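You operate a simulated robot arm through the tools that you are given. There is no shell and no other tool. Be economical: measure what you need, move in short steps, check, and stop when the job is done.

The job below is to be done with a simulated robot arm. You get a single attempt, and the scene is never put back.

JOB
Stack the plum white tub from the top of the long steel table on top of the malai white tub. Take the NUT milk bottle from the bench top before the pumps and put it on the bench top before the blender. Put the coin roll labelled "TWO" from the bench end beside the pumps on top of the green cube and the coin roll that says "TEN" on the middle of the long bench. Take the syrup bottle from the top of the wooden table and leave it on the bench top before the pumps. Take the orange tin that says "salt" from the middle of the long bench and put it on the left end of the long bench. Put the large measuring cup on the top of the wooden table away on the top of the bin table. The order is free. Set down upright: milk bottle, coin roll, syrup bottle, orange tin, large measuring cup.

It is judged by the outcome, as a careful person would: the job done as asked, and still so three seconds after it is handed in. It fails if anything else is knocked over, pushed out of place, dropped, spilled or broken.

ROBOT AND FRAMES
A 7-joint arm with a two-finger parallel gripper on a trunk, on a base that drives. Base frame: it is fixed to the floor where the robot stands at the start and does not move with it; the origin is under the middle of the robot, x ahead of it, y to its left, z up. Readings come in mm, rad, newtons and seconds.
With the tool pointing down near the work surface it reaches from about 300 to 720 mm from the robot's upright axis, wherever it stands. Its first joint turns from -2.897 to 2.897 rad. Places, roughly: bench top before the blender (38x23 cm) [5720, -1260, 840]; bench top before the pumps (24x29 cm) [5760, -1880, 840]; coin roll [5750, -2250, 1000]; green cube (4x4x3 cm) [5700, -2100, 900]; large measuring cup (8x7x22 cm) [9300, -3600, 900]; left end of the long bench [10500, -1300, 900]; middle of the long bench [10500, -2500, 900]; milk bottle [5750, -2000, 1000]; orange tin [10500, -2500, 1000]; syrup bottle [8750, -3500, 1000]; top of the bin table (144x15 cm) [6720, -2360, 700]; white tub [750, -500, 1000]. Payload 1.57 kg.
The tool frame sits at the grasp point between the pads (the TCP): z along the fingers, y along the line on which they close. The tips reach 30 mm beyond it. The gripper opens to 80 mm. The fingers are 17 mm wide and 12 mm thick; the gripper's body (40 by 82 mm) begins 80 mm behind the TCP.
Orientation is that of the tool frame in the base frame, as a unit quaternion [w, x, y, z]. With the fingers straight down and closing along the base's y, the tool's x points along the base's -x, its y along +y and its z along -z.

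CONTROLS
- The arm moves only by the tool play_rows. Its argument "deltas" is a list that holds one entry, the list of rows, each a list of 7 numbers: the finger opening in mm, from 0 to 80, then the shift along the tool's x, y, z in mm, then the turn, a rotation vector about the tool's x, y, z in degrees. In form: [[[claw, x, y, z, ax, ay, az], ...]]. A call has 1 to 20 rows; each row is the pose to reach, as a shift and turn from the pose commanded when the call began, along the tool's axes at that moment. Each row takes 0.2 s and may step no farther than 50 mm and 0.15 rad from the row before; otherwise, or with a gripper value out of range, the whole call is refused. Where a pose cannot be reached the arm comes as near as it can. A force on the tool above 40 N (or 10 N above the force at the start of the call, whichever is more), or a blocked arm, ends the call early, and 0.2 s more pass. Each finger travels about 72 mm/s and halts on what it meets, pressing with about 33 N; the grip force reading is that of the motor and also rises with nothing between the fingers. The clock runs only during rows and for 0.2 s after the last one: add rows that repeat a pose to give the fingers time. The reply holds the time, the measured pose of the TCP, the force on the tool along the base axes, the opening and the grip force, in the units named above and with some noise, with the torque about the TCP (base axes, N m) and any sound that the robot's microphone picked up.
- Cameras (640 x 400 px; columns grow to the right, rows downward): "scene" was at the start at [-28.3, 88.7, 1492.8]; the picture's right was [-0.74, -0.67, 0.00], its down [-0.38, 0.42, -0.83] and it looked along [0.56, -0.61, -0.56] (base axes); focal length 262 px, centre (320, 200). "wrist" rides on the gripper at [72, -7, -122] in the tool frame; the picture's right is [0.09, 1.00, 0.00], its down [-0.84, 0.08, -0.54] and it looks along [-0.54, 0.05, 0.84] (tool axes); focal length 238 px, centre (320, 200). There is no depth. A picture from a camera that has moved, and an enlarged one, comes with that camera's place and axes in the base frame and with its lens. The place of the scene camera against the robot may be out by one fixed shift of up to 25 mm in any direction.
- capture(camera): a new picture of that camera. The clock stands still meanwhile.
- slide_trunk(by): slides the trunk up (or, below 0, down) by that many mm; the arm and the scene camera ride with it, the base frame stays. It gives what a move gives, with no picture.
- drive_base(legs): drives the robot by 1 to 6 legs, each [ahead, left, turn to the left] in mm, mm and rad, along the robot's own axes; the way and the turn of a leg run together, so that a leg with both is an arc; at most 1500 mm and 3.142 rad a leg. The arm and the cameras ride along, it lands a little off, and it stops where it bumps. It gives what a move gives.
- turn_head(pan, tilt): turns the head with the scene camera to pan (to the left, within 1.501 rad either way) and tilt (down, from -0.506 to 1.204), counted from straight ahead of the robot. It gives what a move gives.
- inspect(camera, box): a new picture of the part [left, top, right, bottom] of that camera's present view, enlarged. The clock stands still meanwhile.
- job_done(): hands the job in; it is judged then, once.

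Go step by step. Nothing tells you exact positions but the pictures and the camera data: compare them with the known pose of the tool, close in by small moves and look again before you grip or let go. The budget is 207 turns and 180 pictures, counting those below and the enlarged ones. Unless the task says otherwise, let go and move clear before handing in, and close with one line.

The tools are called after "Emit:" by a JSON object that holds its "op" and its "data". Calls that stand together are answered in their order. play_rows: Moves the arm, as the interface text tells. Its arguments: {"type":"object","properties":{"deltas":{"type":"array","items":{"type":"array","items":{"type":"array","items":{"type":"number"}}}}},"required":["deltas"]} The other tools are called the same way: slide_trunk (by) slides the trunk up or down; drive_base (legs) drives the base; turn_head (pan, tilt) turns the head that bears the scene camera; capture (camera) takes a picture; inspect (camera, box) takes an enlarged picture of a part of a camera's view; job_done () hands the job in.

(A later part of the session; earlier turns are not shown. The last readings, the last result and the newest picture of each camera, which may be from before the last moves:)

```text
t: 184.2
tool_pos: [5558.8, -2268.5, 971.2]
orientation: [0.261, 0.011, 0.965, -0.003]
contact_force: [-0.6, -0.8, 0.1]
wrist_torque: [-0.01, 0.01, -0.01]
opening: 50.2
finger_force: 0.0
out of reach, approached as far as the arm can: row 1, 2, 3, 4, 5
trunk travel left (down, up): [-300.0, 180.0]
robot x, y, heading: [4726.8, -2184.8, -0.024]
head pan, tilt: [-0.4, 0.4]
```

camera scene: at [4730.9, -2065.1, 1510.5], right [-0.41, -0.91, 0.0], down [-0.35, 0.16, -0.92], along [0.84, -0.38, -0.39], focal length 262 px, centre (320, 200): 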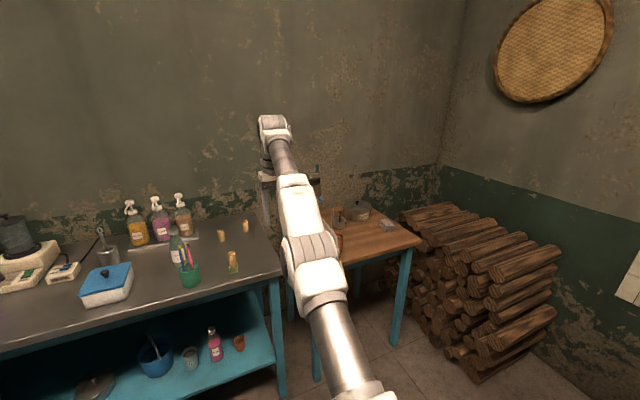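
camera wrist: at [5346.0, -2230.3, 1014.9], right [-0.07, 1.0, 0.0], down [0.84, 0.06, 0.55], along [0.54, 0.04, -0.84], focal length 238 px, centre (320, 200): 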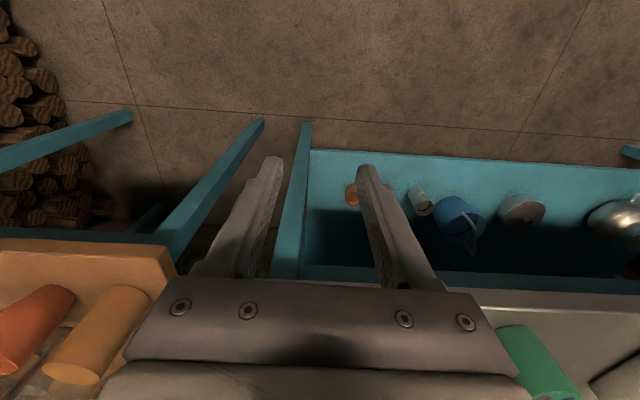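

The arm has passed through its straight-elbow singularity into the hyper-extended branch. I back off for free space, then stretch fully and come back to recover the elbow bend.

Emit:
{"op": "drive_base", "data": {"legs": [[-400, 0, 0.02]]}}

Emit:
{"op": "play_rows", "data": {"deltas": [[[50, 0, 0, 0, 0, 8, 0], [50, 0, 0, 0, 0, 16, 0], [50, 0, 0, 0, 0, 24, 0], [50, 0, 0, 0, 0, 30, 0]]]}}

Emit:
{"op": "play_rows", "data": {"deltas": [[[50, -50, 0, 0, 0, 0, 0], [50, -100, 0, 0, 0, 0, 0], [50, -60, 0, 0, 0, 0, 0], [50, -20, 0, 0, 0, 0, 0], [50, 20, 0, 0, 0, 0, 0], [50, 60, 0, 0, 0, 0, 0]]]}}

```text
t: 187.3
tool_pos: [5161.2, -2246.2, 971.8]
orientation: [0.26, 0.002, 0.966, 0.0]
contact_force: [-0.2, 0.0, 0.5]
wrist_torque: [-0.01, 0.01, 0.05]
opening: 50.1
finger_force: 0.2
trunk travel left (down, up): [-300.0, 180.0]
robot x, y, heading: [4333.8, -2175.8, 0.0]
head pan, tilt: [-0.4, 0.4]
```

```text
t: 188.3
tool_pos: [5052.8, -2248.5, 964.4]
orientation: [0.014, 0.002, 1.0, 0.0]
contact_force: [0.6, 0.7, -0.2]
wrist_torque: [-0.04, 0.02, -0.03]
opening: 50.1
finger_force: 0.0
out of reach, approached as far as the arm can: row 1, 2, 3, 4
trunk travel left (down, up): [-300.0, 180.0]
robot x, y, heading: [4334.4, -2179.8, -0.007]
head pan, tilt: [-0.4, 0.4]
```

```text
t: 189.7
tool_pos: [5045.1, -2252.3, 968.8]
orientation: [0.002, 0.001, 1.0, 0.0]
contact_force: [-0.2, 0.1, 0.3]
wrist_torque: [0.02, 0.0, 0.01]
opening: 50.1
finger_force: 0.0
out of reach, approached as far as the arm can: row 1, 2, 3, 4, 5, 6
trunk travel left (down, up): [-300.0, 180.0]
robot x, y, heading: [4329.5, -2177.6, -0.003]
head pan, tilt: [-0.4, 0.4]
```

Emit:
{"op": "play_rows", "data": {"deltas": [[[50, -6, 0, 0, 0, 0, 0], [50, -12, 0, 0, 0, 0, 0], [50, -16, 0, 0, 0, 0, 0]]]}}

Emit:
{"op": "turn_head", "data": {"pan": -0.3, "tilt": 0.5}}

Emit:
{"op": "capture", "data": {"camera": "scene"}}

```text
t: 190.5
tool_pos: [5046.4, -2251.0, 970.0]
orientation: [0.001, 0.001, 1.0, 0.001]
contact_force: [-0.2, -0.4, 0.5]
wrist_torque: [0.03, 0.01, 0.0]
opening: 50.2
finger_force: 0.1
out of reach, approached as far as the arm can: row 1, 2, 3
trunk travel left (down, up): [-300.0, 180.0]
robot x, y, heading: [4327.7, -2180.0, -0.003]
head pan, tilt: [-0.4, 0.4]
```

```text
t: 191.2
tool_pos: [5047.1, -2251.4, 970.7]
orientation: [0.002, 0.002, 1.0, -0.001]
contact_force: [0.4, -1.1, -0.3]
wrist_torque: [-0.05, -0.03, -0.01]
opening: 50.2
finger_force: 0.1
trunk travel left (down, up): [-300.0, 180.0]
robot x, y, heading: [4333.5, -2178.6, -0.004]
head pan, tilt: [-0.3, 0.499]
```

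```text
111 pictures are left
camera scene: at [4330.5, -2050.4, 1501.4], right [-0.3, -0.95, 0.0], down [-0.46, 0.14, -0.88], along [0.84, -0.26, -0.48], focal length 262 px, centre (320, 200)
```

scene: 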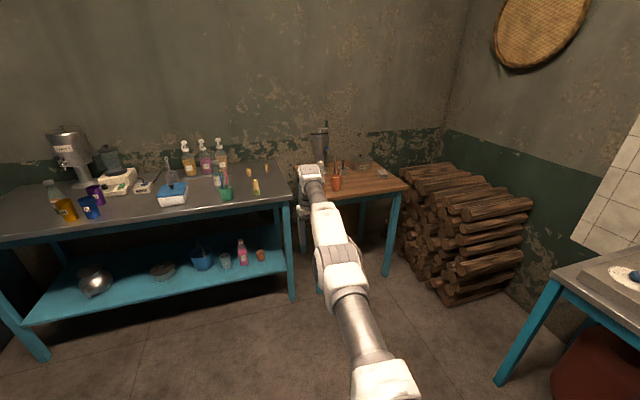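

Free space ahead. I'll command a long downward-and-inward move to force the elbow to bend.

Emit:
{"op": "play_rows", "data": {"deltas": [[[50, 0, 0, 50, 0, 0, 0], [50, 0, 0, 100, 0, 0, 0], [50, 0, 0, 150, 0, 0, 0], [50, 0, 0, 200, 0, 0, 0], [50, 20, 0, 245, 0, 0, 0], [50, 60, 0, 275, 0, 0, 0], [50, 100, 0, 300, 0, 0, 0], [50, 150, 0, 300, 0, 0, 0], [50, 200, 0, 300, 0, 0, 0], [50, 250, 0, 300, 0, 0, 0]]]}}

```text
t: 193.4
tool_pos: [4793.4, -2253.4, 671.9]
orientation: [0.003, 0.001, 1.0, 0.0]
contact_force: [0.4, -0.7, 0.3]
wrist_torque: [-0.01, -0.01, 0.0]
opening: 49.8
finger_force: 0.1
out of reach, approached as far as the arm can: row 4
trunk travel left (down, up): [-300.0, 180.0]
robot x, y, heading: [4329.6, -2179.2, -0.004]
head pan, tilt: [-0.3, 0.499]
```

The elbow bends again. Raising to travel height.

Emit:
{"op": "play_rows", "data": {"deltas": [[[50, 10, 0, -50, 0, 0, 0], [50, 20, 0, -100, 0, 0, 0], [50, 30, 0, -150, 0, 0, 0], [50, 40, 0, -200, 0, 0, 0], [50, 50, 0, -250, 0, 0, 0], [50, 60, 0, -300, 0, 0, 0], [50, 70, 0, -350, 0, 0, 0], [50, 80, 0, -400, 0, 0, 0], [50, 80, 0, -450, 0, 0, 0]]]}}

```text
refused: row 1 steps farther than a row can; nothing moved
```

Emit:
{"op": "play_rows", "data": {"deltas": [[[50, 8, 0, -47, 0, 0, 0], [50, 16, 0, -94, 0, 0, 0], [50, 24, 0, -141, 0, 0, 0], [50, 32, 0, -188, 0, 0, 0], [50, 40, 0, -235, 0, 0, 0], [50, 48, 0, -282, 0, 0, 0], [50, 56, 0, -329, 0, 0, 0], [50, 64, 0, -376, 0, 0, 0], [50, 72, 0, -423, 0, 0, 0], [50, 72, 0, -460, 0, 0, 0]]]}}

```text
t: 195.6
tool_pos: [4720.4, -2251.6, 1129.6]
orientation: [0.003, 0.002, 1.0, 0.0]
contact_force: [-0.2, 0.1, 0.2]
wrist_torque: [-0.03, 0.03, 0.0]
opening: 49.9
finger_force: 0.1
trunk travel left (down, up): [-300.0, 180.0]
robot x, y, heading: [4332.1, -2176.5, -0.007]
head pan, tilt: [-0.3, 0.499]
```

Ready. I raise the trunk a bit for easier reach and drive back to the bench.

Emit:
{"op": "slide_trunk", "data": {"by": 80}}

Emit:
{"op": "drive_base", "data": {"legs": [[955, -10, 0.006]]}}

Emit:
{"op": "capture", "data": {"camera": "wrist"}}

```text
t: 196.8
tool_pos: [4721.5, -2252.2, 1208.0]
orientation: [0.002, 0.001, 1.0, 0.001]
contact_force: [0.6, -0.2, 0.2]
wrist_torque: [-0.02, 0.0, 0.01]
opening: 50.2
finger_force: 0.0
trunk travel left (down, up): [-380.0, 100.0]
robot x, y, heading: [4331.8, -2174.3, -0.002]
head pan, tilt: [-0.3, 0.499]
```

```text
t: 203.3
tool_pos: [5681.7, -2253.6, 1209.1]
orientation: [0.001, -0.006, 1.0, 0.0]
contact_force: [-0.9, -0.3, -0.6]
wrist_torque: [0.0, -0.04, -0.01]
opening: 49.9
finger_force: 0.0
trunk travel left (down, up): [-380.0, 100.0]
robot x, y, heading: [5289.8, -2187.6, 0.015]
head pan, tilt: [-0.3, 0.499]
stopped in leg 1: the robot was blocked; the commanded pose is now the measured one
```

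```text
110 pictures are left
camera wrist: at [5609.7, -2260.9, 1330.3], right [-0.1, 0.99, 0.0], down [0.83, 0.09, 0.54], along [0.54, 0.06, -0.84], focal length 238 px, centre (320, 200)
```

wrist: 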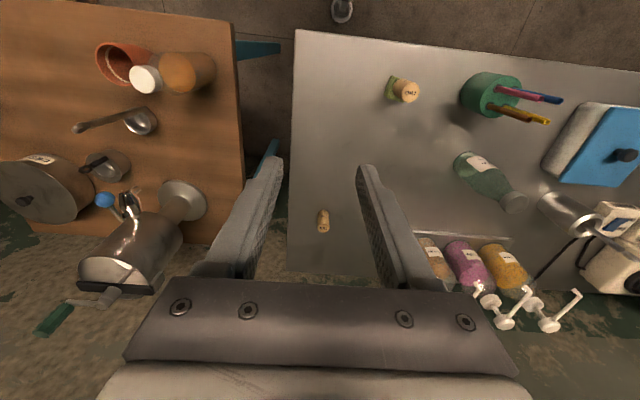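

The base touched the bench at x≈5290; I back off 12 mm. Objects look unmoved. Then I lower first and reach forward at a lower height.

Emit:
{"op": "drive_base", "data": {"legs": [[-12, 0, -0.015]]}}

Emit:
{"op": "play_rows", "data": {"deltas": [[[50, 0, 30, 35, 0, 0, 0], [50, 0, 36, 80, 0, 0, 0], [50, 0, 36, 125, 0, 0, 0], [50, 0, 36, 170, 0, 0, 0], [50, 0, 36, 205, 0, 0, 0], [50, -40, 36, 210, 0, 0, 0], [50, -80, 36, 210, 0, 0, 0], [50, -120, 36, 210, 0, 0, 0], [50, -160, 36, 210, 0, 0, 0], [50, -200, 36, 210, 0, 0, 0], [50, -235, 36, 210, 0, 0, 0], [50, -235, 36, 210, 0, 0, 0]]]}}

Emit:
{"op": "capture", "data": {"camera": "wrist"}}

```text
t: 204.1
tool_pos: [5667.5, -2260.1, 1209.8]
orientation: [0.001, 0.002, 1.0, 0.0]
contact_force: [0.0, -0.8, 0.6]
wrist_torque: [-0.01, 0.03, -0.01]
opening: 50.0
finger_force: 0.0
trunk travel left (down, up): [-380.0, 100.0]
robot x, y, heading: [5277.1, -2188.2, -0.005]
head pan, tilt: [-0.3, 0.499]
```

```text
t: 206.7
tool_pos: [5902.4, -2227.4, 1000.2]
orientation: [0.002, 0.003, 1.0, 0.0]
contact_force: [0.0, 0.1, 0.3]
wrist_torque: [0.02, 0.0, -0.02]
opening: 50.0
finger_force: 0.0
trunk travel left (down, up): [-380.0, 100.0]
robot x, y, heading: [5276.9, -2185.5, -0.002]
head pan, tilt: [-0.3, 0.499]
```

```text
109 pictures are left
camera wrist: at [5830.7, -2233.1, 1121.7], right [-0.09, 1.0, 0.0], down [0.84, 0.07, 0.54], along [0.54, 0.05, -0.84], focal length 238 px, centre (320, 200)
```

wrist: 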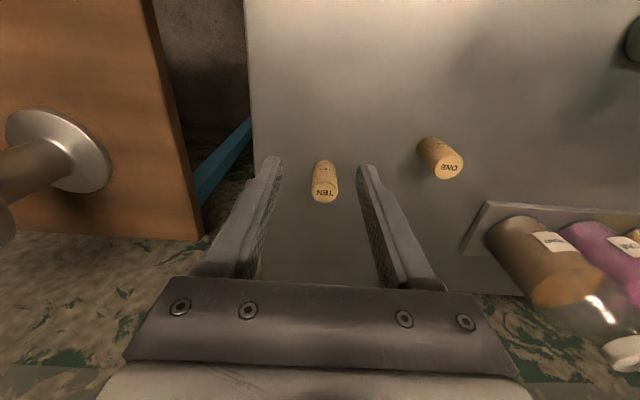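

TEN is at (5960, -2217). Move in and descend.

Emit:
{"op": "play_rows", "data": {"deltas": [[[50, -30, 5, 0, 0, 0, 0], [50, -57, 10, 0, 0, 0, 0], [50, -57, 10, 40, 0, 0, 0], [50, -57, 10, 80, 0, 0, 0], [50, -57, 10, 107, 0, 0, 0], [50, -57, 10, 107, 0, 0, 0]]]}}

Emit:
{"op": "capture", "data": {"camera": "wrist"}}

```text
t: 208.1
tool_pos: [5962.4, -2216.0, 892.3]
orientation: [0.002, 0.003, 1.0, 0.0]
contact_force: [0.1, -0.7, -0.7]
wrist_torque: [0.0, -0.01, 0.01]
opening: 50.0
finger_force: 0.1
trunk travel left (down, up): [-380.0, 100.0]
robot x, y, heading: [5277.7, -2184.5, -0.007]
head pan, tilt: [-0.3, 0.499]
```

```text
108 pictures are left
camera wrist: at [5890.2, -2223.0, 1013.2], right [-0.09, 1.0, 0.0], down [0.84, 0.07, 0.55], along [0.54, 0.05, -0.84], focal length 238 px, centre (320, 200)
```

wrist: 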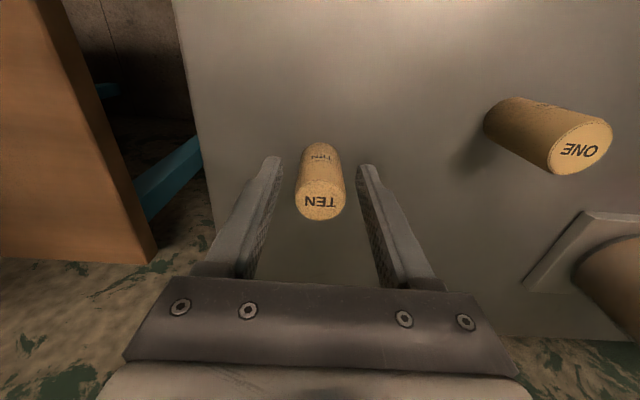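

Centred. Close and lift a little, then retract at moderate height.

Emit:
{"op": "play_rows", "data": {"deltas": [[[30, 0, 0, 0, 0, 0, 0], [15, 0, 0, 0, 0, 0, 0], [15, 0, 0, 0, 0, 0, 0], [15, 0, 0, 0, 0, 0, 0], [15, 0, 0, -30, 0, 0, 0], [15, 0, 0, -70, 0, 0, 0], [15, 45, 0, -80, 0, 0, 0], [15, 90, 0, -90, 0, 0, 0], [15, 135, 0, -100, 0, 0, 0], [15, 180, 0, -120, 0, 0, 0], [15, 222, 0, -145, 0, 0, 0], [15, 260, 0, -175, 0, 0, 0], [15, 290, 0, -210, 0, 0, 0], [15, 305, 0, -250, 0, 0, 0]]]}}

Emit:
{"op": "capture", "data": {"camera": "wrist"}}

```text
t: 211.1
tool_pos: [5653.6, -2214.8, 1140.2]
orientation: [0.002, 0.002, 1.0, 0.0]
contact_force: [0.0, 0.5, -1.1]
wrist_torque: [0.0, -0.04, 0.01]
opening: 28.4
finger_force: 33.0
trunk travel left (down, up): [-380.0, 100.0]
robot x, y, heading: [5277.2, -2183.5, -0.002]
head pan, tilt: [-0.3, 0.499]
```

```text
107 pictures are left
camera wrist: at [5580.6, -2221.1, 1262.2], right [-0.09, 1.0, 0.0], down [0.84, 0.07, 0.54], along [0.54, 0.05, -0.84], focal length 238 px, centre (320, 200)
```

wrist: 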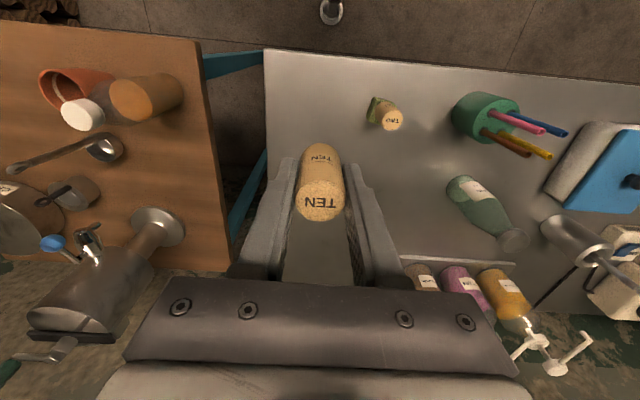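

TEN is held firmly. I drive back out of the kitchen and into the passage along y≈200.

Emit:
{"op": "drive_base", "data": {"legs": [[-1000, 0, 0], [0, 1300, 0], [0, 1080, 0]]}}

Emit:
{"op": "turn_head", "data": {"pan": 0.15, "tilt": 0.3}}

Emit:
{"op": "capture", "data": {"camera": "scene"}}

```text
t: 235.6
tool_pos: [4703.3, 176.3, 1140.9]
orientation: [0.003, 0.022, 1.0, 0.0]
contact_force: [-0.6, 0.1, -0.6]
wrist_torque: [-0.01, 0.03, 0.0]
opening: 28.3
finger_force: 33.0
trunk travel left (down, up): [-380.0, 100.0]
robot x, y, heading: [4330.7, 223.2, -0.044]
head pan, tilt: [-0.3, 0.499]
```

```text
t: 236.5
tool_pos: [4704.1, 176.1, 1141.0]
orientation: [0.002, 0.021, 1.0, -0.001]
contact_force: [-0.6, -0.4, -1.2]
wrist_torque: [0.0, 0.0, 0.03]
opening: 28.5
finger_force: 32.6
trunk travel left (down, up): [-380.0, 100.0]
robot x, y, heading: [4328.1, 220.8, -0.042]
head pan, tilt: [0.15, 0.3]
```

```text
106 pictures are left
camera scene: at [4341.8, 389.1, 1599.7], right [0.1, -0.99, 0.0], down [-0.29, -0.03, -0.96], along [0.95, 0.1, -0.3], focal length 262 px, centre (320, 200)
```

scene: 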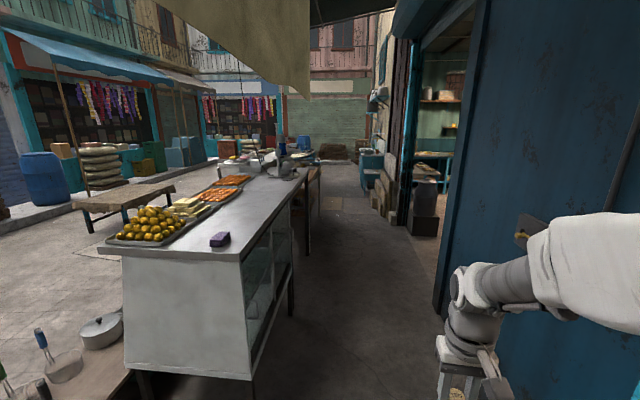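

The passage is clear and a second doorway opens on the right between x≈6340 and 8200. I drive ahead to it.

Emit:
{"op": "drive_base", "data": {"legs": [[1300, 0, 0.042], [1450, 0, 0]]}}

Emit:
{"op": "turn_head", "data": {"pan": -1.2, "tilt": 0.35}}

Emit:
{"op": "capture", "data": {"camera": "scene"}}

```text
t: 254.6
tool_pos: [7483.0, 82.9, 1138.7]
orientation: [0.001, 0.01, 1.0, 0.0]
contact_force: [0.1, 0.9, -0.7]
wrist_torque: [0.0, -0.01, 0.01]
opening: 28.6
finger_force: 32.8
trunk travel left (down, up): [-380.0, 100.0]
robot x, y, heading: [7103.1, 119.9, -0.02]
head pan, tilt: [0.15, 0.3]
```

```text
t: 256.1
tool_pos: [7483.2, 82.5, 1139.9]
orientation: [0.002, 0.011, 1.0, 0.0]
contact_force: [0.1, -0.4, -0.9]
wrist_torque: [0.01, 0.01, 0.0]
opening: 28.6
finger_force: 33.0
trunk travel left (down, up): [-380.0, 100.0]
robot x, y, heading: [7107.6, 119.8, -0.021]
head pan, tilt: [-1.201, 0.351]
```

```text
105 pictures are left
camera scene: at [7055.3, 188.0, 1595.1], right [-0.94, -0.34, 0.0], down [-0.12, 0.32, -0.94], along [0.32, -0.88, -0.34], focal length 262 px, centre (320, 200)
```

scene: 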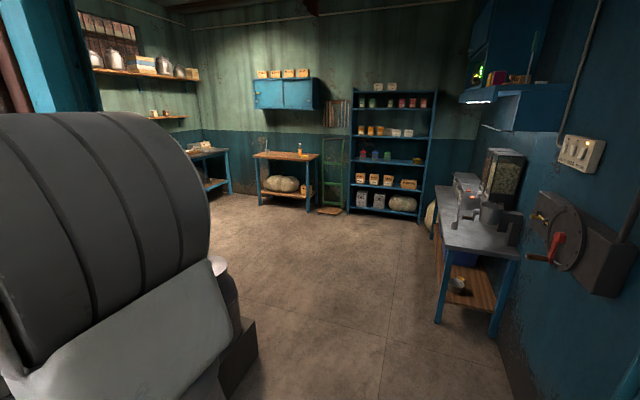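

This is the room: bin table at right, wooden table at the back with the syrup bottle, long bench at the far left. I drive in.

Emit:
{"op": "drive_base", "data": {"legs": [[60, -1450, 0.02], [0, -450, 0]]}}

Emit:
{"op": "turn_head", "data": {"pan": 0.15, "tilt": 0.3}}

Emit:
{"op": "capture", "data": {"camera": "scene"}}

Emit:
{"op": "turn_head", "data": {"pan": -0.8, "tilt": 0.3}}

Emit:
{"op": "capture", "data": {"camera": "scene"}}

```text
t: 270.5
tool_pos: [7525.2, -1802.4, 1139.5]
orientation: [0.002, 0.004, 1.0, 0.0]
contact_force: [-0.1, 1.2, -1.2]
wrist_torque: [0.0, -0.01, -0.02]
opening: 28.5
finger_force: 33.7
trunk travel left (down, up): [-380.0, 100.0]
robot x, y, heading: [7149.7, -1772.6, -0.004]
head pan, tilt: [-1.201, 0.351]
```

```text
t: 272.0
tool_pos: [7525.9, -1802.6, 1140.4]
orientation: [0.002, 0.004, 1.0, 0.0]
contact_force: [0.0, 0.7, -1.1]
wrist_torque: [0.03, -0.02, -0.02]
opening: 28.5
finger_force: 32.8
trunk travel left (down, up): [-380.0, 100.0]
robot x, y, heading: [7150.1, -1772.2, -0.006]
head pan, tilt: [0.15, 0.3]
```

```text
104 pictures are left
camera scene: at [7156.1, -1602.4, 1599.8], right [0.14, -0.99, 0.0], down [-0.29, -0.04, -0.96], along [0.95, 0.13, -0.3], focal length 262 px, centre (320, 200)
```

scene: 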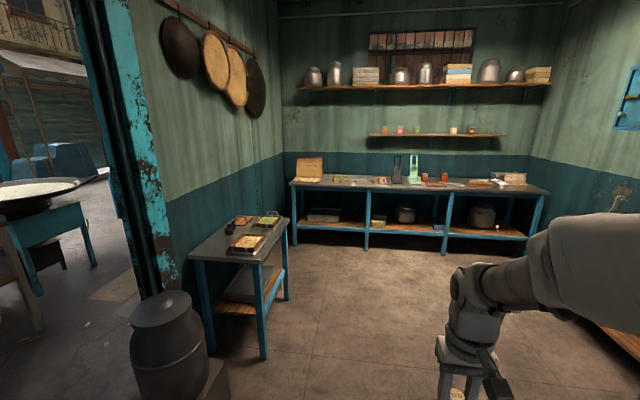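

```text
t: 273.3
tool_pos: [7525.8, -1801.8, 1140.6]
orientation: [0.002, 0.004, 1.0, 0.0]
contact_force: [1.3, 0.1, -0.9]
wrist_torque: [0.02, 0.0, -0.02]
opening: 28.4
finger_force: 32.8
trunk travel left (down, up): [-380.0, 100.0]
robot x, y, heading: [7150.5, -1770.2, -0.008]
head pan, tilt: [-0.799, 0.3]
```

```text
103 pictures are left
camera scene: at [7128.3, -1683.0, 1599.8], right [-0.72, -0.69, 0.0], down [-0.2, 0.21, -0.96], along [0.66, -0.69, -0.3], focal length 262 px, centre (320, 200)
```

scene: 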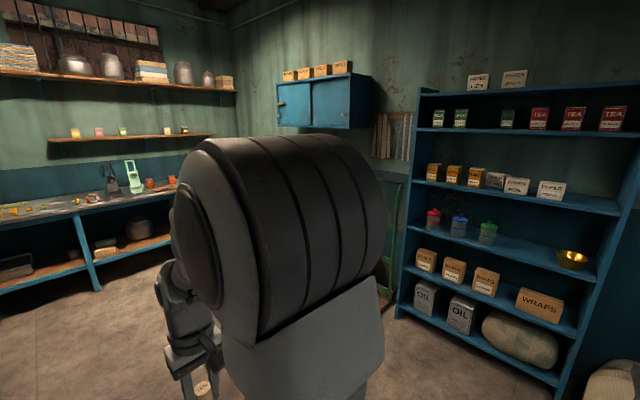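

The long bench runs along the far wall with its front near x≈10270. I enlarge to see the objects.

Emit:
{"op": "turn_head", "data": {"pan": 0.15, "tilt": 0.3}}

Emit:
{"op": "inspect", "data": {"camera": "scene", "box": [280, 130, 420, 210]}}

Emit:
{"op": "inspect", "data": {"camera": "scene", "box": [410, 130, 560, 210]}}

```text
t: 274.5
tool_pos: [7525.4, -1802.0, 1139.4]
orientation: [0.002, 0.003, 1.0, 0.0]
contact_force: [0.3, 0.1, -0.2]
wrist_torque: [0.01, 0.02, -0.01]
opening: 28.5
finger_force: 33.4
trunk travel left (down, up): [-380.0, 100.0]
robot x, y, heading: [7151.5, -1768.8, -0.009]
head pan, tilt: [0.15, 0.3]
```

```text
4.57 times, centred on (350, 170) of scene
camera zoom: at [7156.1, -1602.4, 1599.8], right [0.14, -0.99, 0.0], down [-0.29, -0.04, -0.96], along [0.95, 0.13, -0.3], focal length 1200 px, centre (183, 337)
```

zoom: 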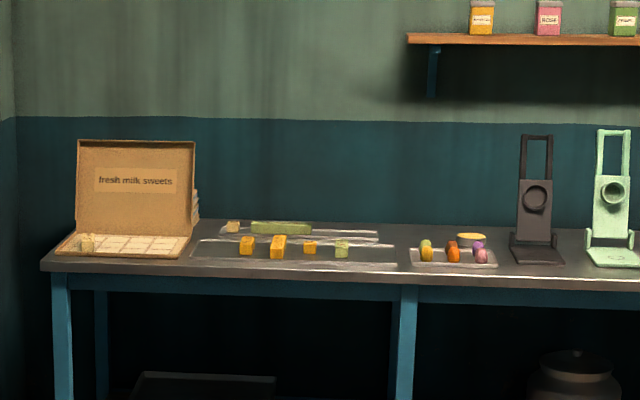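

```text
4.27 times, centred on (485, 170) of scene
camera zoom: at [7156.1, -1602.4, 1599.8], right [0.14, -0.99, 0.0], down [-0.29, -0.04, -0.96], along [0.95, 0.13, -0.3], focal length 1120 px, centre (-384, 328)
```

zoom: 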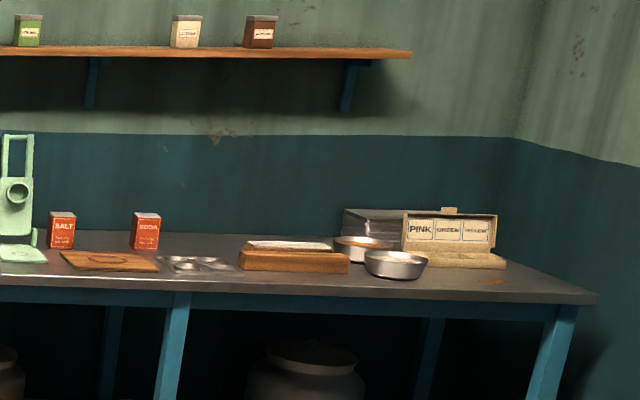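

SALT and SODA tins stand mid-bench; the left end has a sweets box and trays. I drive across the room to the middle.

Emit:
{"op": "drive_base", "data": {"legs": [[1400, -300, 0.008], [1200, -330, 0]]}}

Emit:
{"op": "turn_head", "data": {"pan": 0.1, "tilt": 0.65}}

Emit:
{"op": "capture", "data": {"camera": "scene"}}

Emit:
{"op": "capture", "data": {"camera": "wrist"}}

```text
t: 291.1
tool_pos: [10043.6, -2480.8, 1139.3]
orientation: [0.002, 0.014, 1.0, 0.0]
contact_force: [-1.1, 0.3, -1.5]
wrist_torque: [-0.01, 0.04, 0.0]
opening: 28.3
finger_force: 32.4
trunk travel left (down, up): [-380.0, 100.0]
robot x, y, heading: [9671.7, -2438.5, -0.027]
head pan, tilt: [0.15, 0.3]
```

```text
t: 291.9
tool_pos: [10045.6, -2479.7, 1139.6]
orientation: [0.001, 0.014, 1.0, 0.0]
contact_force: [-0.3, 1.0, -0.7]
wrist_torque: [0.03, -0.05, -0.01]
opening: 28.3
finger_force: 32.7
trunk travel left (down, up): [-380.0, 100.0]
robot x, y, heading: [9671.7, -2439.0, -0.028]
head pan, tilt: [0.099, 0.649]
```

```text
100 pictures are left
camera scene: at [9673.8, -2278.6, 1568.1], right [0.07, -1.0, 0.0], down [-0.6, -0.04, -0.8], along [0.8, 0.06, -0.6], focal length 262 px, centre (320, 200)
```

scene: 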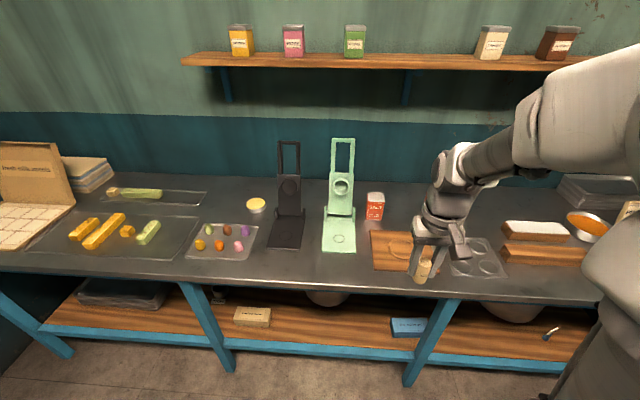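

```text
99 pictures are left
camera wrist: at [9972.8, -2484.8, 1261.9], right [-0.06, 1.0, 0.0], down [0.84, 0.05, 0.54], along [0.54, 0.03, -0.84], focal length 238 px, centre (320, 200)
```

wrist: 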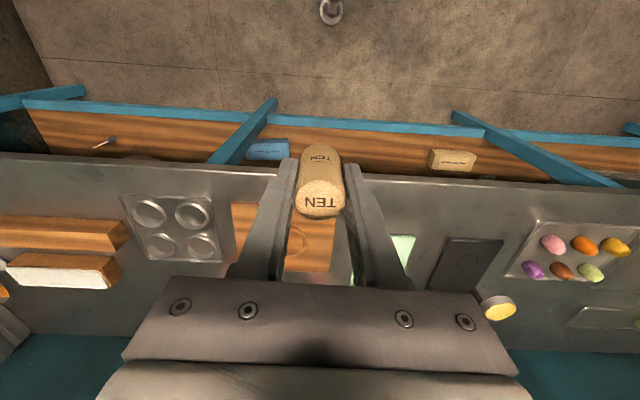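

Bench front is near x≈10160. I drive closer and lower the trunk somewhat.

Emit:
{"op": "drive_base", "data": {"legs": [[180, -70, 0.028]]}}

Emit:
{"op": "slide_trunk", "data": {"by": -50}}

Emit:
{"op": "play_rows", "data": {"deltas": [[[15, -40, 0, 0, 0, 0, 0], [15, -80, 0, 0, 0, 0, 0], [15, -120, 0, 0, 0, 0, 0], [15, -160, 0, 20, 0, 0, 0], [15, -160, 0, 20, 0, 0, 0]]]}}

Emit:
{"op": "capture", "data": {"camera": "wrist"}}

Emit:
{"op": "capture", "data": {"camera": "scene"}}

```text
t: 293.7
tool_pos: [10224.7, -2544.7, 1139.9]
orientation: [0.002, 0.002, 1.0, 0.0]
contact_force: [-0.7, 1.2, -0.6]
wrist_torque: [0.01, 0.02, 0.01]
opening: 28.5
finger_force: 32.8
trunk travel left (down, up): [-380.0, 100.0]
robot x, y, heading: [9850.8, -2514.4, -0.005]
head pan, tilt: [0.099, 0.649]
```

```text
t: 294.6
tool_pos: [10224.5, -2545.7, 1089.7]
orientation: [0.002, 0.002, 1.0, 0.0]
contact_force: [-0.5, 0.5, -1.9]
wrist_torque: [0.03, 0.02, 0.0]
opening: 28.3
finger_force: 33.0
trunk travel left (down, up): [-330.0, 150.0]
robot x, y, heading: [9849.0, -2515.0, -0.003]
head pan, tilt: [0.099, 0.649]
```

```text
t: 295.8
tool_pos: [10386.1, -2545.5, 1066.8]
orientation: [0.002, 0.002, 1.0, -0.001]
contact_force: [0.6, 0.1, -1.5]
wrist_torque: [-0.02, 0.0, -0.01]
opening: 28.5
finger_force: 33.3
trunk travel left (down, up): [-330.0, 150.0]
robot x, y, heading: [9852.3, -2514.1, -0.003]
head pan, tilt: [0.099, 0.649]
```

```text
98 pictures are left
camera wrist: at [10314.5, -2551.3, 1189.3], right [-0.09, 1.0, 0.0], down [0.84, 0.07, 0.54], along [0.54, 0.05, -0.84], focal length 238 px, centre (320, 200)
```

wrist: 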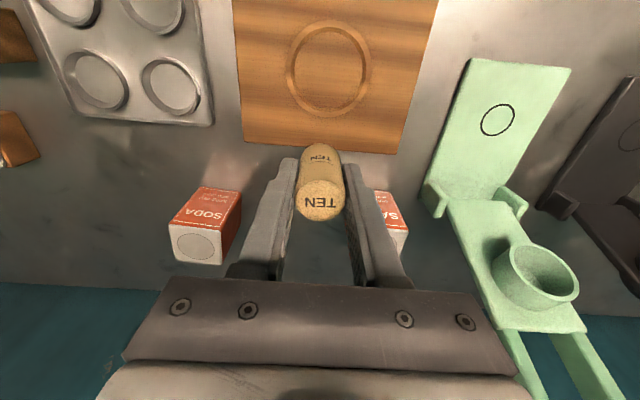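

```text
97 pictures are left
camera scene: at [9849.4, -2351.9, 1518.0], right [0.1, -1.0, 0.0], down [-0.6, -0.06, -0.8], along [0.79, 0.08, -0.6], focal length 262 px, centre (320, 200)
```

scene: 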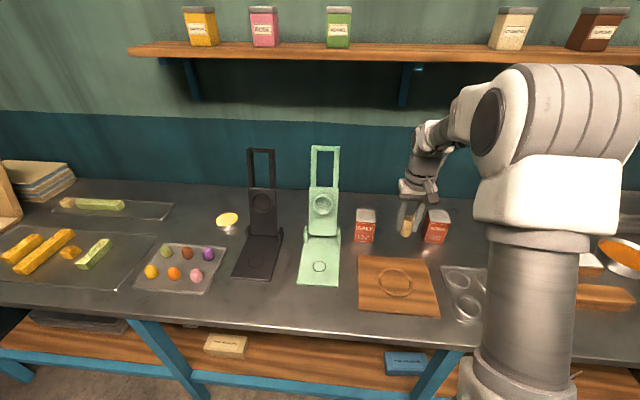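

I'll set TEN behind the cutting board, between the tins, at about (10490, -2565). First go over and down partway.

Emit:
{"op": "play_rows", "data": {"deltas": [[[15, -40, -10, 0, 0, 0, 0], [15, -80, -20, 0, 0, 0, 0], [15, -104, -20, 20, 0, 0, 0], [15, -104, -20, 60, 0, 0, 0], [15, -104, -20, 100, 0, 0, 0], [15, -104, -20, 125, 0, 0, 0], [15, -104, -20, 125, 0, 0, 0]]]}}

Emit:
{"op": "capture", "data": {"camera": "wrist"}}

Emit:
{"op": "inspect", "data": {"camera": "scene", "box": [320, 180, 480, 280]}}

```text
t: 297.4
tool_pos: [10490.0, -2564.9, 943.4]
orientation: [0.002, 0.002, 1.0, 0.001]
contact_force: [-1.0, -0.2, -1.4]
wrist_torque: [-0.04, 0.04, 0.0]
opening: 28.5
finger_force: 32.9
trunk travel left (down, up): [-330.0, 150.0]
robot x, y, heading: [9846.7, -2517.0, -0.006]
head pan, tilt: [0.099, 0.649]
```

```text
96 pictures are left
camera wrist: at [10417.9, -2570.8, 1065.7], right [-0.09, 1.0, 0.0], down [0.84, 0.08, 0.54], along [0.54, 0.05, -0.84], focal length 238 px, centre (320, 200)
```

wrist: 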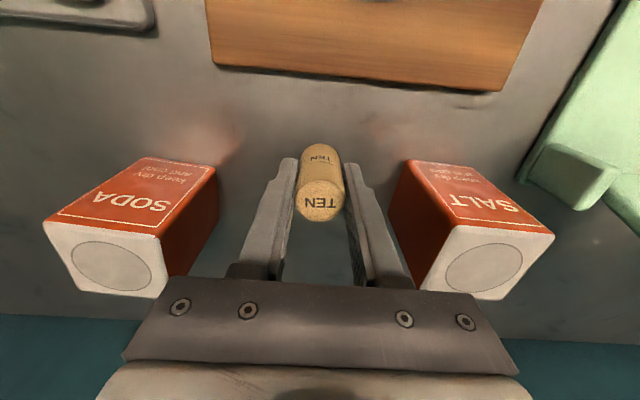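

```text
4.00 times, centred on (400, 230) of scene
camera zoom: at [9849.1, -2351.9, 1518.0], right [0.1, -1.0, 0.0], down [-0.6, -0.06, -0.8], along [0.79, 0.08, -0.6], focal length 1050 px, centre (0, 80)
```

zoom: 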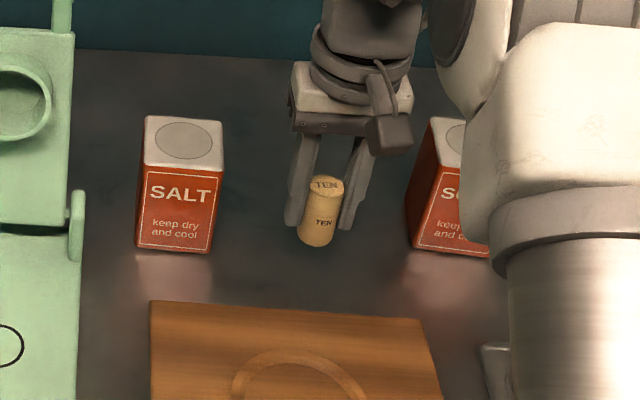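

Good free spot. Lower gently until contact.

Emit:
{"op": "play_rows", "data": {"deltas": [[[15, 0, 0, 10, 0, 0, 0], [15, 0, 0, 18, 0, 0, 0], [15, 0, 0, 24, 0, 0, 0], [15, 0, 0, 28, 0, 0, 0], [15, 0, 0, 32, 0, 0, 0], [15, 0, 0, 32, 0, 0, 0]]]}}

Emit:
{"op": "inspect", "data": {"camera": "scene", "box": [360, 200, 440, 260]}}

```text
t: 298.8
tool_pos: [10488.8, -2562.7, 914.5]
orientation: [0.002, 0.001, 1.0, -0.001]
contact_force: [0.1, -0.3, -2.0]
wrist_torque: [0.02, 0.01, 0.02]
opening: 28.6
finger_force: 32.6
trunk travel left (down, up): [-330.0, 150.0]
robot x, y, heading: [9846.9, -2516.8, -0.003]
head pan, tilt: [0.099, 0.649]
```

```text
6.67 times, centred on (400, 230) of scene
camera zoom: at [9849.1, -2352.0, 1518.0], right [0.1, -1.0, 0.0], down [-0.6, -0.06, -0.8], along [0.79, 0.08, -0.6], focal length 1750 px, centre (-213, 0)
```

zoom: 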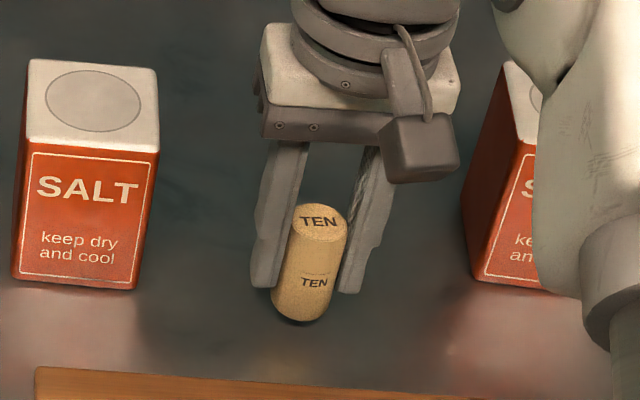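

Emit:
{"op": "play_rows", "data": {"deltas": [[[15, 0, 0, 3, 0, 0, 0], [15, 0, 0, 6, 0, 0, 0], [15, 0, 0, 9, 0, 0, 0], [15, 0, 0, 12, 0, 0, 0], [15, 0, 0, 14, 0, 0, 0], [15, 0, 0, 14, 0, 0, 0]]]}}

```text
t: 300.2
tool_pos: [10488.7, -2565.6, 901.7]
orientation: [0.003, 0.002, 1.0, -0.001]
contact_force: [-2.1, -0.3, 5.4]
wrist_torque: [0.06, 0.11, 0.01]
opening: 28.4
finger_force: 33.5
trunk travel left (down, up): [-330.0, 150.0]
robot x, y, heading: [9848.6, -2513.5, -0.0]
head pan, tilt: [0.099, 0.649]
```

Contact. Release and rise.

Emit:
{"op": "play_rows", "data": {"deltas": [[[24, 0, 0, -1, 0, 0, 0], [34, 0, 0, -1, 0, 0, 0], [46, 0, 0, -1, 0, 0, 0], [46, 0, 0, -1, 0, 0, 0], [46, 0, 0, -40, 0, 0, 0], [46, 20, 0, -80, 0, 0, 0], [46, 40, 0, -120, 0, 0, 0]]]}}

Emit:
{"op": "capture", "data": {"camera": "wrist"}}

```text
t: 301.8
tool_pos: [10451.2, -2565.3, 1018.9]
orientation: [0.002, 0.001, 1.0, -0.001]
contact_force: [-0.8, -0.1, -0.2]
wrist_torque: [-0.02, -0.01, 0.03]
opening: 46.0
finger_force: 0.1
trunk travel left (down, up): [-330.0, 150.0]
robot x, y, heading: [9847.1, -2513.5, -0.002]
head pan, tilt: [0.099, 0.649]
```

```text
93 pictures are left
camera wrist: at [10379.7, -2571.3, 1140.7], right [-0.09, 1.0, 0.0], down [0.84, 0.08, 0.54], along [0.54, 0.05, -0.84], focal length 238 px, centre (320, 200)
```

wrist: 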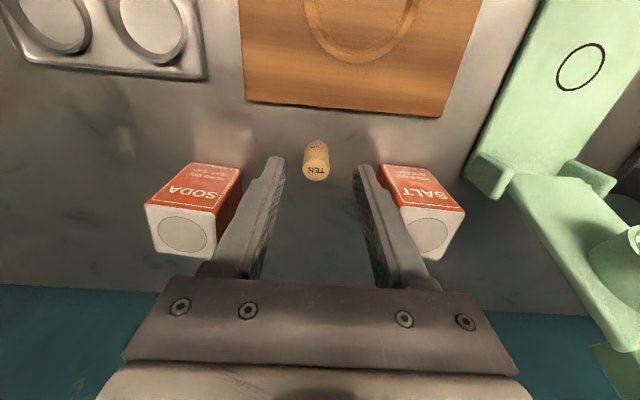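

TEN is standing. The SALT tin's top centre is at about (10531, -2446, 954), ~64 mm wide. I open fully and move above it.

Emit:
{"op": "play_rows", "data": {"deltas": [[[60, 0, 0, -15, 0, 0, 0], [80, -20, 40, -15, 0, 0, 0], [80, -45, 80, -15, 0, 0, 0], [80, -78, 118, -15, 0, 0, 0], [80, -78, 118, -5, 0, 0, 0], [80, -78, 118, -5, 0, 0, 0]]]}}

Emit:
{"op": "capture", "data": {"camera": "wrist"}}

Emit:
{"op": "inspect", "data": {"camera": "scene", "box": [320, 150, 480, 280]}}

```text
refused: row 4 steps farther than a row can; nothing moved
```

```text
92 pictures are left
camera wrist: at [10379.7, -2571.3, 1140.7], right [-0.09, 1.0, 0.0], down [0.84, 0.08, 0.54], along [0.54, 0.05, -0.84], focal length 238 px, centre (320, 200)
```

wrist: 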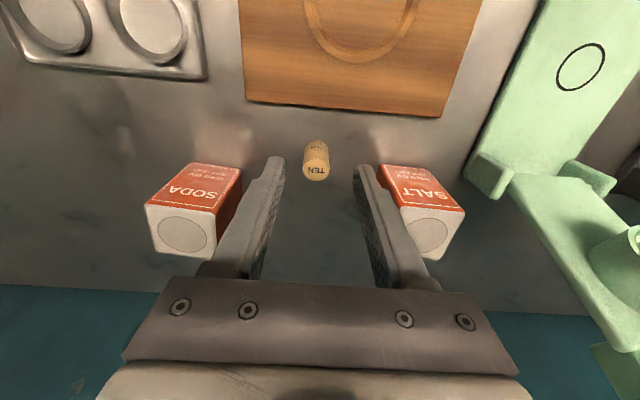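

```text
3.08 times, centred on (400, 215) of scene
camera zoom: at [9848.9, -2351.9, 1517.9], right [0.1, -1.0, 0.0], down [-0.6, -0.06, -0.8], along [0.79, 0.08, -0.6], focal length 808 px, centre (74, 154)
```

zoom: 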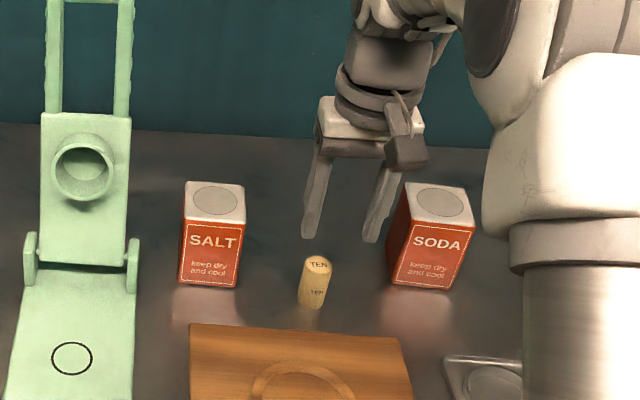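

Emit:
{"op": "play_rows", "data": {"deltas": [[[60, 0, 0, -15, 0, 0, 0], [80, -20, 35, -15, 0, 0, 0], [80, -40, 70, -15, 0, 0, 0], [80, -60, 100, -15, 0, 0, 0], [80, -78, 118, -15, 0, 0, 0], [80, -78, 118, -5, 0, 0, 0], [80, -78, 118, -5, 0, 0, 0]]]}}

Emit:
{"op": "capture", "data": {"camera": "wrist"}}

```text
t: 303.4
tool_pos: [10530.1, -2447.4, 1022.9]
orientation: [0.001, 0.002, 1.0, 0.0]
contact_force: [-0.4, 0.8, 0.5]
wrist_torque: [0.04, 0.02, 0.04]
opening: 79.9
finger_force: 0.1
trunk travel left (down, up): [-330.0, 150.0]
robot x, y, heading: [9848.8, -2515.1, -0.002]
head pan, tilt: [0.099, 0.649]
```

```text
90 pictures are left
camera wrist: at [10457.3, -2453.6, 1145.8], right [-0.09, 1.0, 0.0], down [0.84, 0.08, 0.54], along [0.54, 0.05, -0.84], focal length 238 px, centre (320, 200)
```

wrist: 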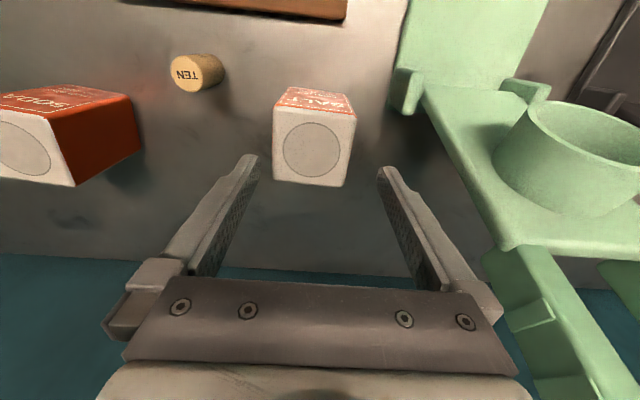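

The tin is 65 mm wide, centred at y≈-2453. I shift 6 mm and descend, checking midway.

Emit:
{"op": "play_rows", "data": {"deltas": [[[80, 0, -6, 0, 0, 0, 0], [80, 0, -6, 25, 0, 0, 0], [80, 0, -6, 33, 0, 0, 0], [80, 0, -6, 33, 0, 0, 0]]]}}

Emit:
{"op": "capture", "data": {"camera": "wrist"}}

```text
t: 304.4
tool_pos: [10527.2, -2453.3, 991.1]
orientation: [0.002, 0.003, 1.0, 0.0]
contact_force: [-0.7, -0.3, 0.0]
wrist_torque: [-0.01, 0.02, 0.0]
opening: 79.8
finger_force: 0.0
trunk travel left (down, up): [-330.0, 150.0]
robot x, y, heading: [9849.1, -2514.3, -0.0]
head pan, tilt: [0.099, 0.649]
```

```text
89 pictures are left
camera wrist: at [10455.9, -2459.0, 1113.4], right [-0.09, 1.0, 0.0], down [0.84, 0.07, 0.55], along [0.54, 0.05, -0.84], focal length 238 px, centre (320, 200)
```

wrist: 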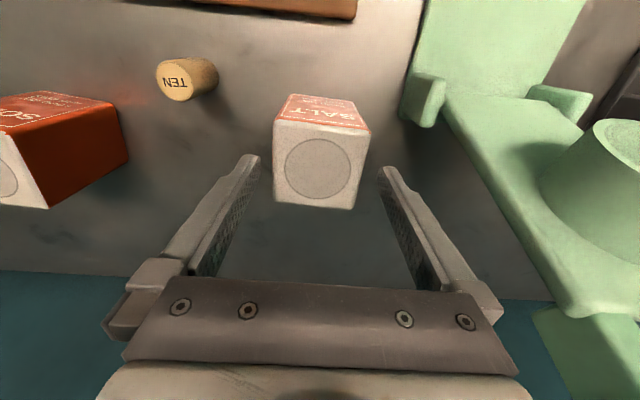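

Centred. Continue down and close.

Emit:
{"op": "play_rows", "data": {"deltas": [[[80, 0, 0, 25, 0, 0, 0], [80, 0, 0, 50, 0, 0, 0], [80, 0, 0, 68, 0, 0, 0], [80, 0, 0, 68, 0, 0, 0], [66, 0, 0, 68, 0, 0, 0], [50, 0, 0, 68, 0, 0, 0], [50, 0, 0, 68, 0, 0, 0]]]}}

Emit:
{"op": "capture", "data": {"camera": "wrist"}}

```text
t: 306.0
tool_pos: [10528.8, -2454.2, 922.8]
orientation: [0.002, 0.001, 1.0, 0.0]
contact_force: [0.4, 0.1, -0.1]
wrist_torque: [-0.02, -0.08, 0.06]
opening: 66.4
finger_force: 32.8
trunk travel left (down, up): [-330.0, 150.0]
robot x, y, heading: [9852.5, -2515.9, 0.002]
head pan, tilt: [0.099, 0.649]
```

```text
88 pictures are left
camera wrist: at [10456.5, -2460.7, 1045.1], right [-0.09, 1.0, 0.0], down [0.84, 0.08, 0.54], along [0.54, 0.05, -0.84], focal length 238 px, centre (320, 200)
```

wrist: 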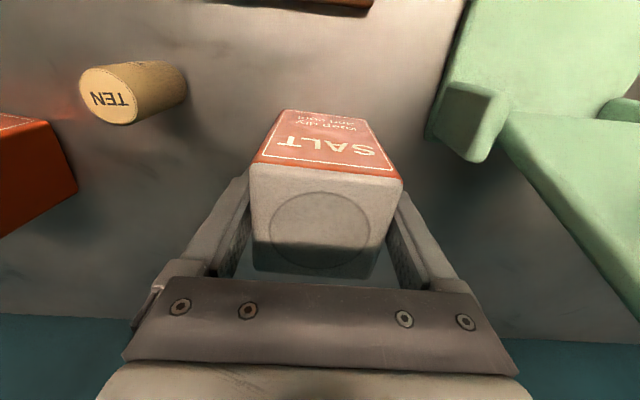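

Gripped. Lift, then retract back over the front edge while rising.

Emit:
{"op": "play_rows", "data": {"deltas": [[[50, 0, 0, -30, 0, 0, 0], [50, 0, 0, -65, 0, 0, 0], [50, 40, 0, -85, 0, 0, 0], [50, 80, 0, -105, 0, 0, 0], [50, 120, 0, -125, 0, 0, 0], [50, 160, 0, -145, 0, 0, 0], [50, 200, 0, -165, 0, 0, 0], [50, 240, 0, -185, 0, 0, 0], [50, 250, 0, -200, 0, 0, 0]]]}}

Emit:
{"op": "turn_head", "data": {"pan": 0.9, "tilt": 0.5}}

Emit:
{"op": "capture", "data": {"camera": "scene"}}

```text
t: 308.0
tool_pos: [10276.2, -2452.5, 1123.0]
orientation: [0.001, 0.002, 1.0, 0.0]
contact_force: [0.2, -0.2, -3.5]
wrist_torque: [0.0, -0.01, 0.02]
opening: 66.3
finger_force: 32.7
trunk travel left (down, up): [-330.0, 150.0]
robot x, y, heading: [9851.0, -2512.7, -0.003]
head pan, tilt: [0.099, 0.649]
```

```text
t: 309.2
tool_pos: [10276.6, -2452.1, 1122.7]
orientation: [0.002, 0.002, 1.0, 0.0]
contact_force: [-0.6, -0.2, -3.0]
wrist_torque: [0.0, 0.02, -0.01]
opening: 66.4
finger_force: 33.3
trunk travel left (down, up): [-330.0, 150.0]
robot x, y, heading: [9849.7, -2515.2, -0.007]
head pan, tilt: [0.901, 0.499]
```

```text
87 pictures are left
camera scene: at [9819.6, -2289.2, 1531.3], right [0.78, -0.62, 0.0], down [-0.3, -0.37, -0.88], along [0.55, 0.69, -0.48], focal length 262 px, centre (320, 200)
```

scene: 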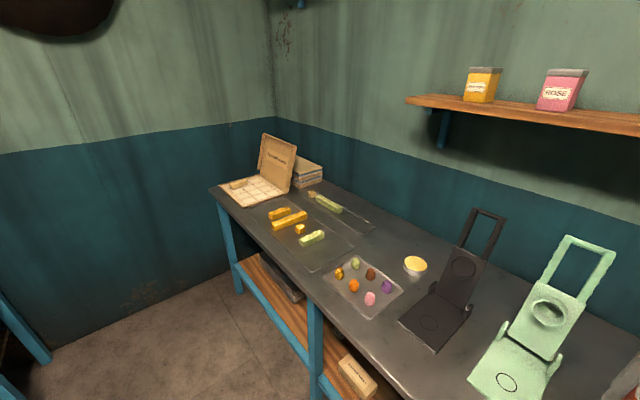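

I see the trays and sweets box on the left end. I drive left for a close look.

Emit:
{"op": "drive_base", "data": {"legs": [[-20, 1130, 0.005]]}}

Emit:
{"op": "turn_head", "data": {"pan": 0.1, "tilt": 0.75}}

Emit:
{"op": "capture", "data": {"camera": "scene"}}

Emit:
{"op": "capture", "data": {"camera": "wrist"}}

```text
t: 317.9
tool_pos: [10279.8, -1326.1, 1123.4]
orientation: [0.002, 0.015, 1.0, 0.0]
contact_force: [0.5, 0.4, -5.0]
wrist_torque: [0.01, 0.03, 0.01]
opening: 66.4
finger_force: 33.3
trunk travel left (down, up): [-330.0, 150.0]
robot x, y, heading: [9852.5, -1375.6, -0.03]
head pan, tilt: [0.901, 0.499]
```

```text
t: 319.1
tool_pos: [10279.1, -1325.5, 1123.7]
orientation: [0.001, 0.015, 1.0, 0.001]
contact_force: [-0.7, 0.2, -3.5]
wrist_torque: [0.01, 0.0, 0.02]
opening: 66.2
finger_force: 32.4
trunk travel left (down, up): [-330.0, 150.0]
robot x, y, heading: [9847.4, -1372.9, -0.033]
head pan, tilt: [0.099, 0.75]
```

```text
86 pictures are left
camera scene: at [9849.2, -1214.0, 1509.4], right [0.07, -1.0, 0.0], down [-0.68, -0.05, -0.73], along [0.73, 0.05, -0.68], focal length 262 px, centre (320, 200)
```

scene: 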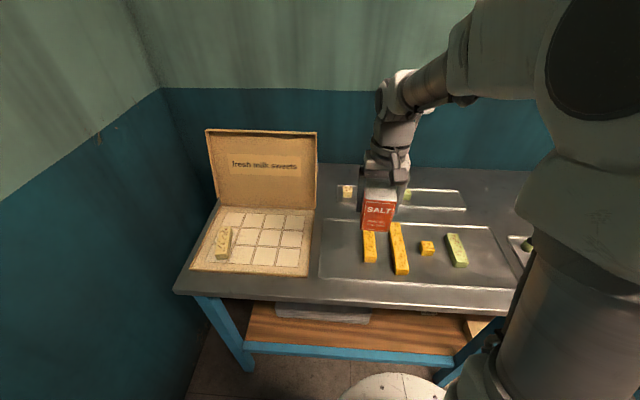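

```text
85 pictures are left
camera wrist: at [10206.6, -1329.7, 1244.9], right [-0.06, 1.0, 0.0], down [0.84, 0.05, 0.54], along [0.54, 0.03, -0.84], focal length 238 px, centre (320, 200)
```

wrist: 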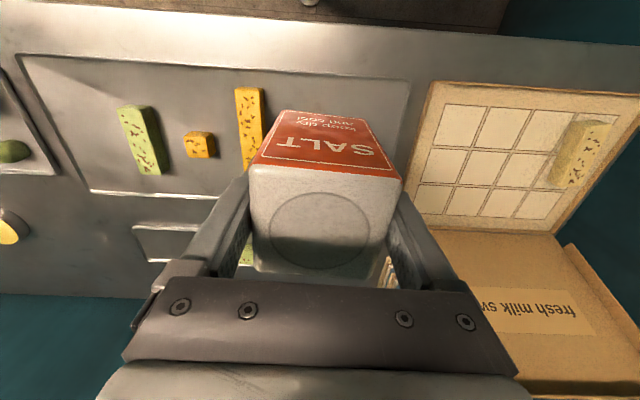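

There's an ~80 mm gap between the front tray and the back tray near (10500, -1250). I enlarge to measure it precisely.

Emit:
{"op": "inspect", "data": {"camera": "wrist", "box": [60, 150, 260, 275]}}

Emit:
{"op": "inspect", "data": {"camera": "scene", "box": [300, 150, 480, 270]}}

```text
3.20 times, centred on (160, 212) of wrist
camera zoom: at [10206.6, -1329.7, 1244.9], right [-0.06, 1.0, 0.0], down [0.84, 0.05, 0.54], along [0.54, 0.03, -0.84], focal length 763 px, centre (832, 160)
```

zoom: 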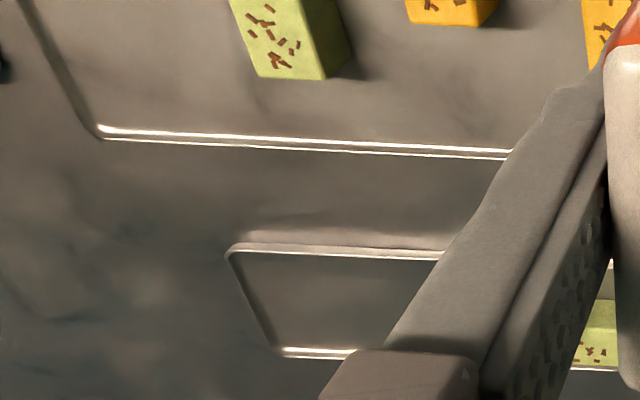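

```text
3.33 times, centred on (390, 210) of scene
camera zoom: at [9849.2, -1214.0, 1509.4], right [0.07, -1.0, 0.0], down [-0.68, -0.05, -0.73], along [0.73, 0.05, -0.68], focal length 875 px, centre (87, 167)
```

zoom: 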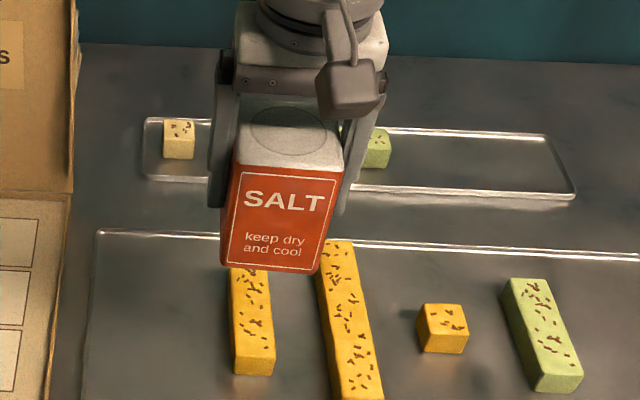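

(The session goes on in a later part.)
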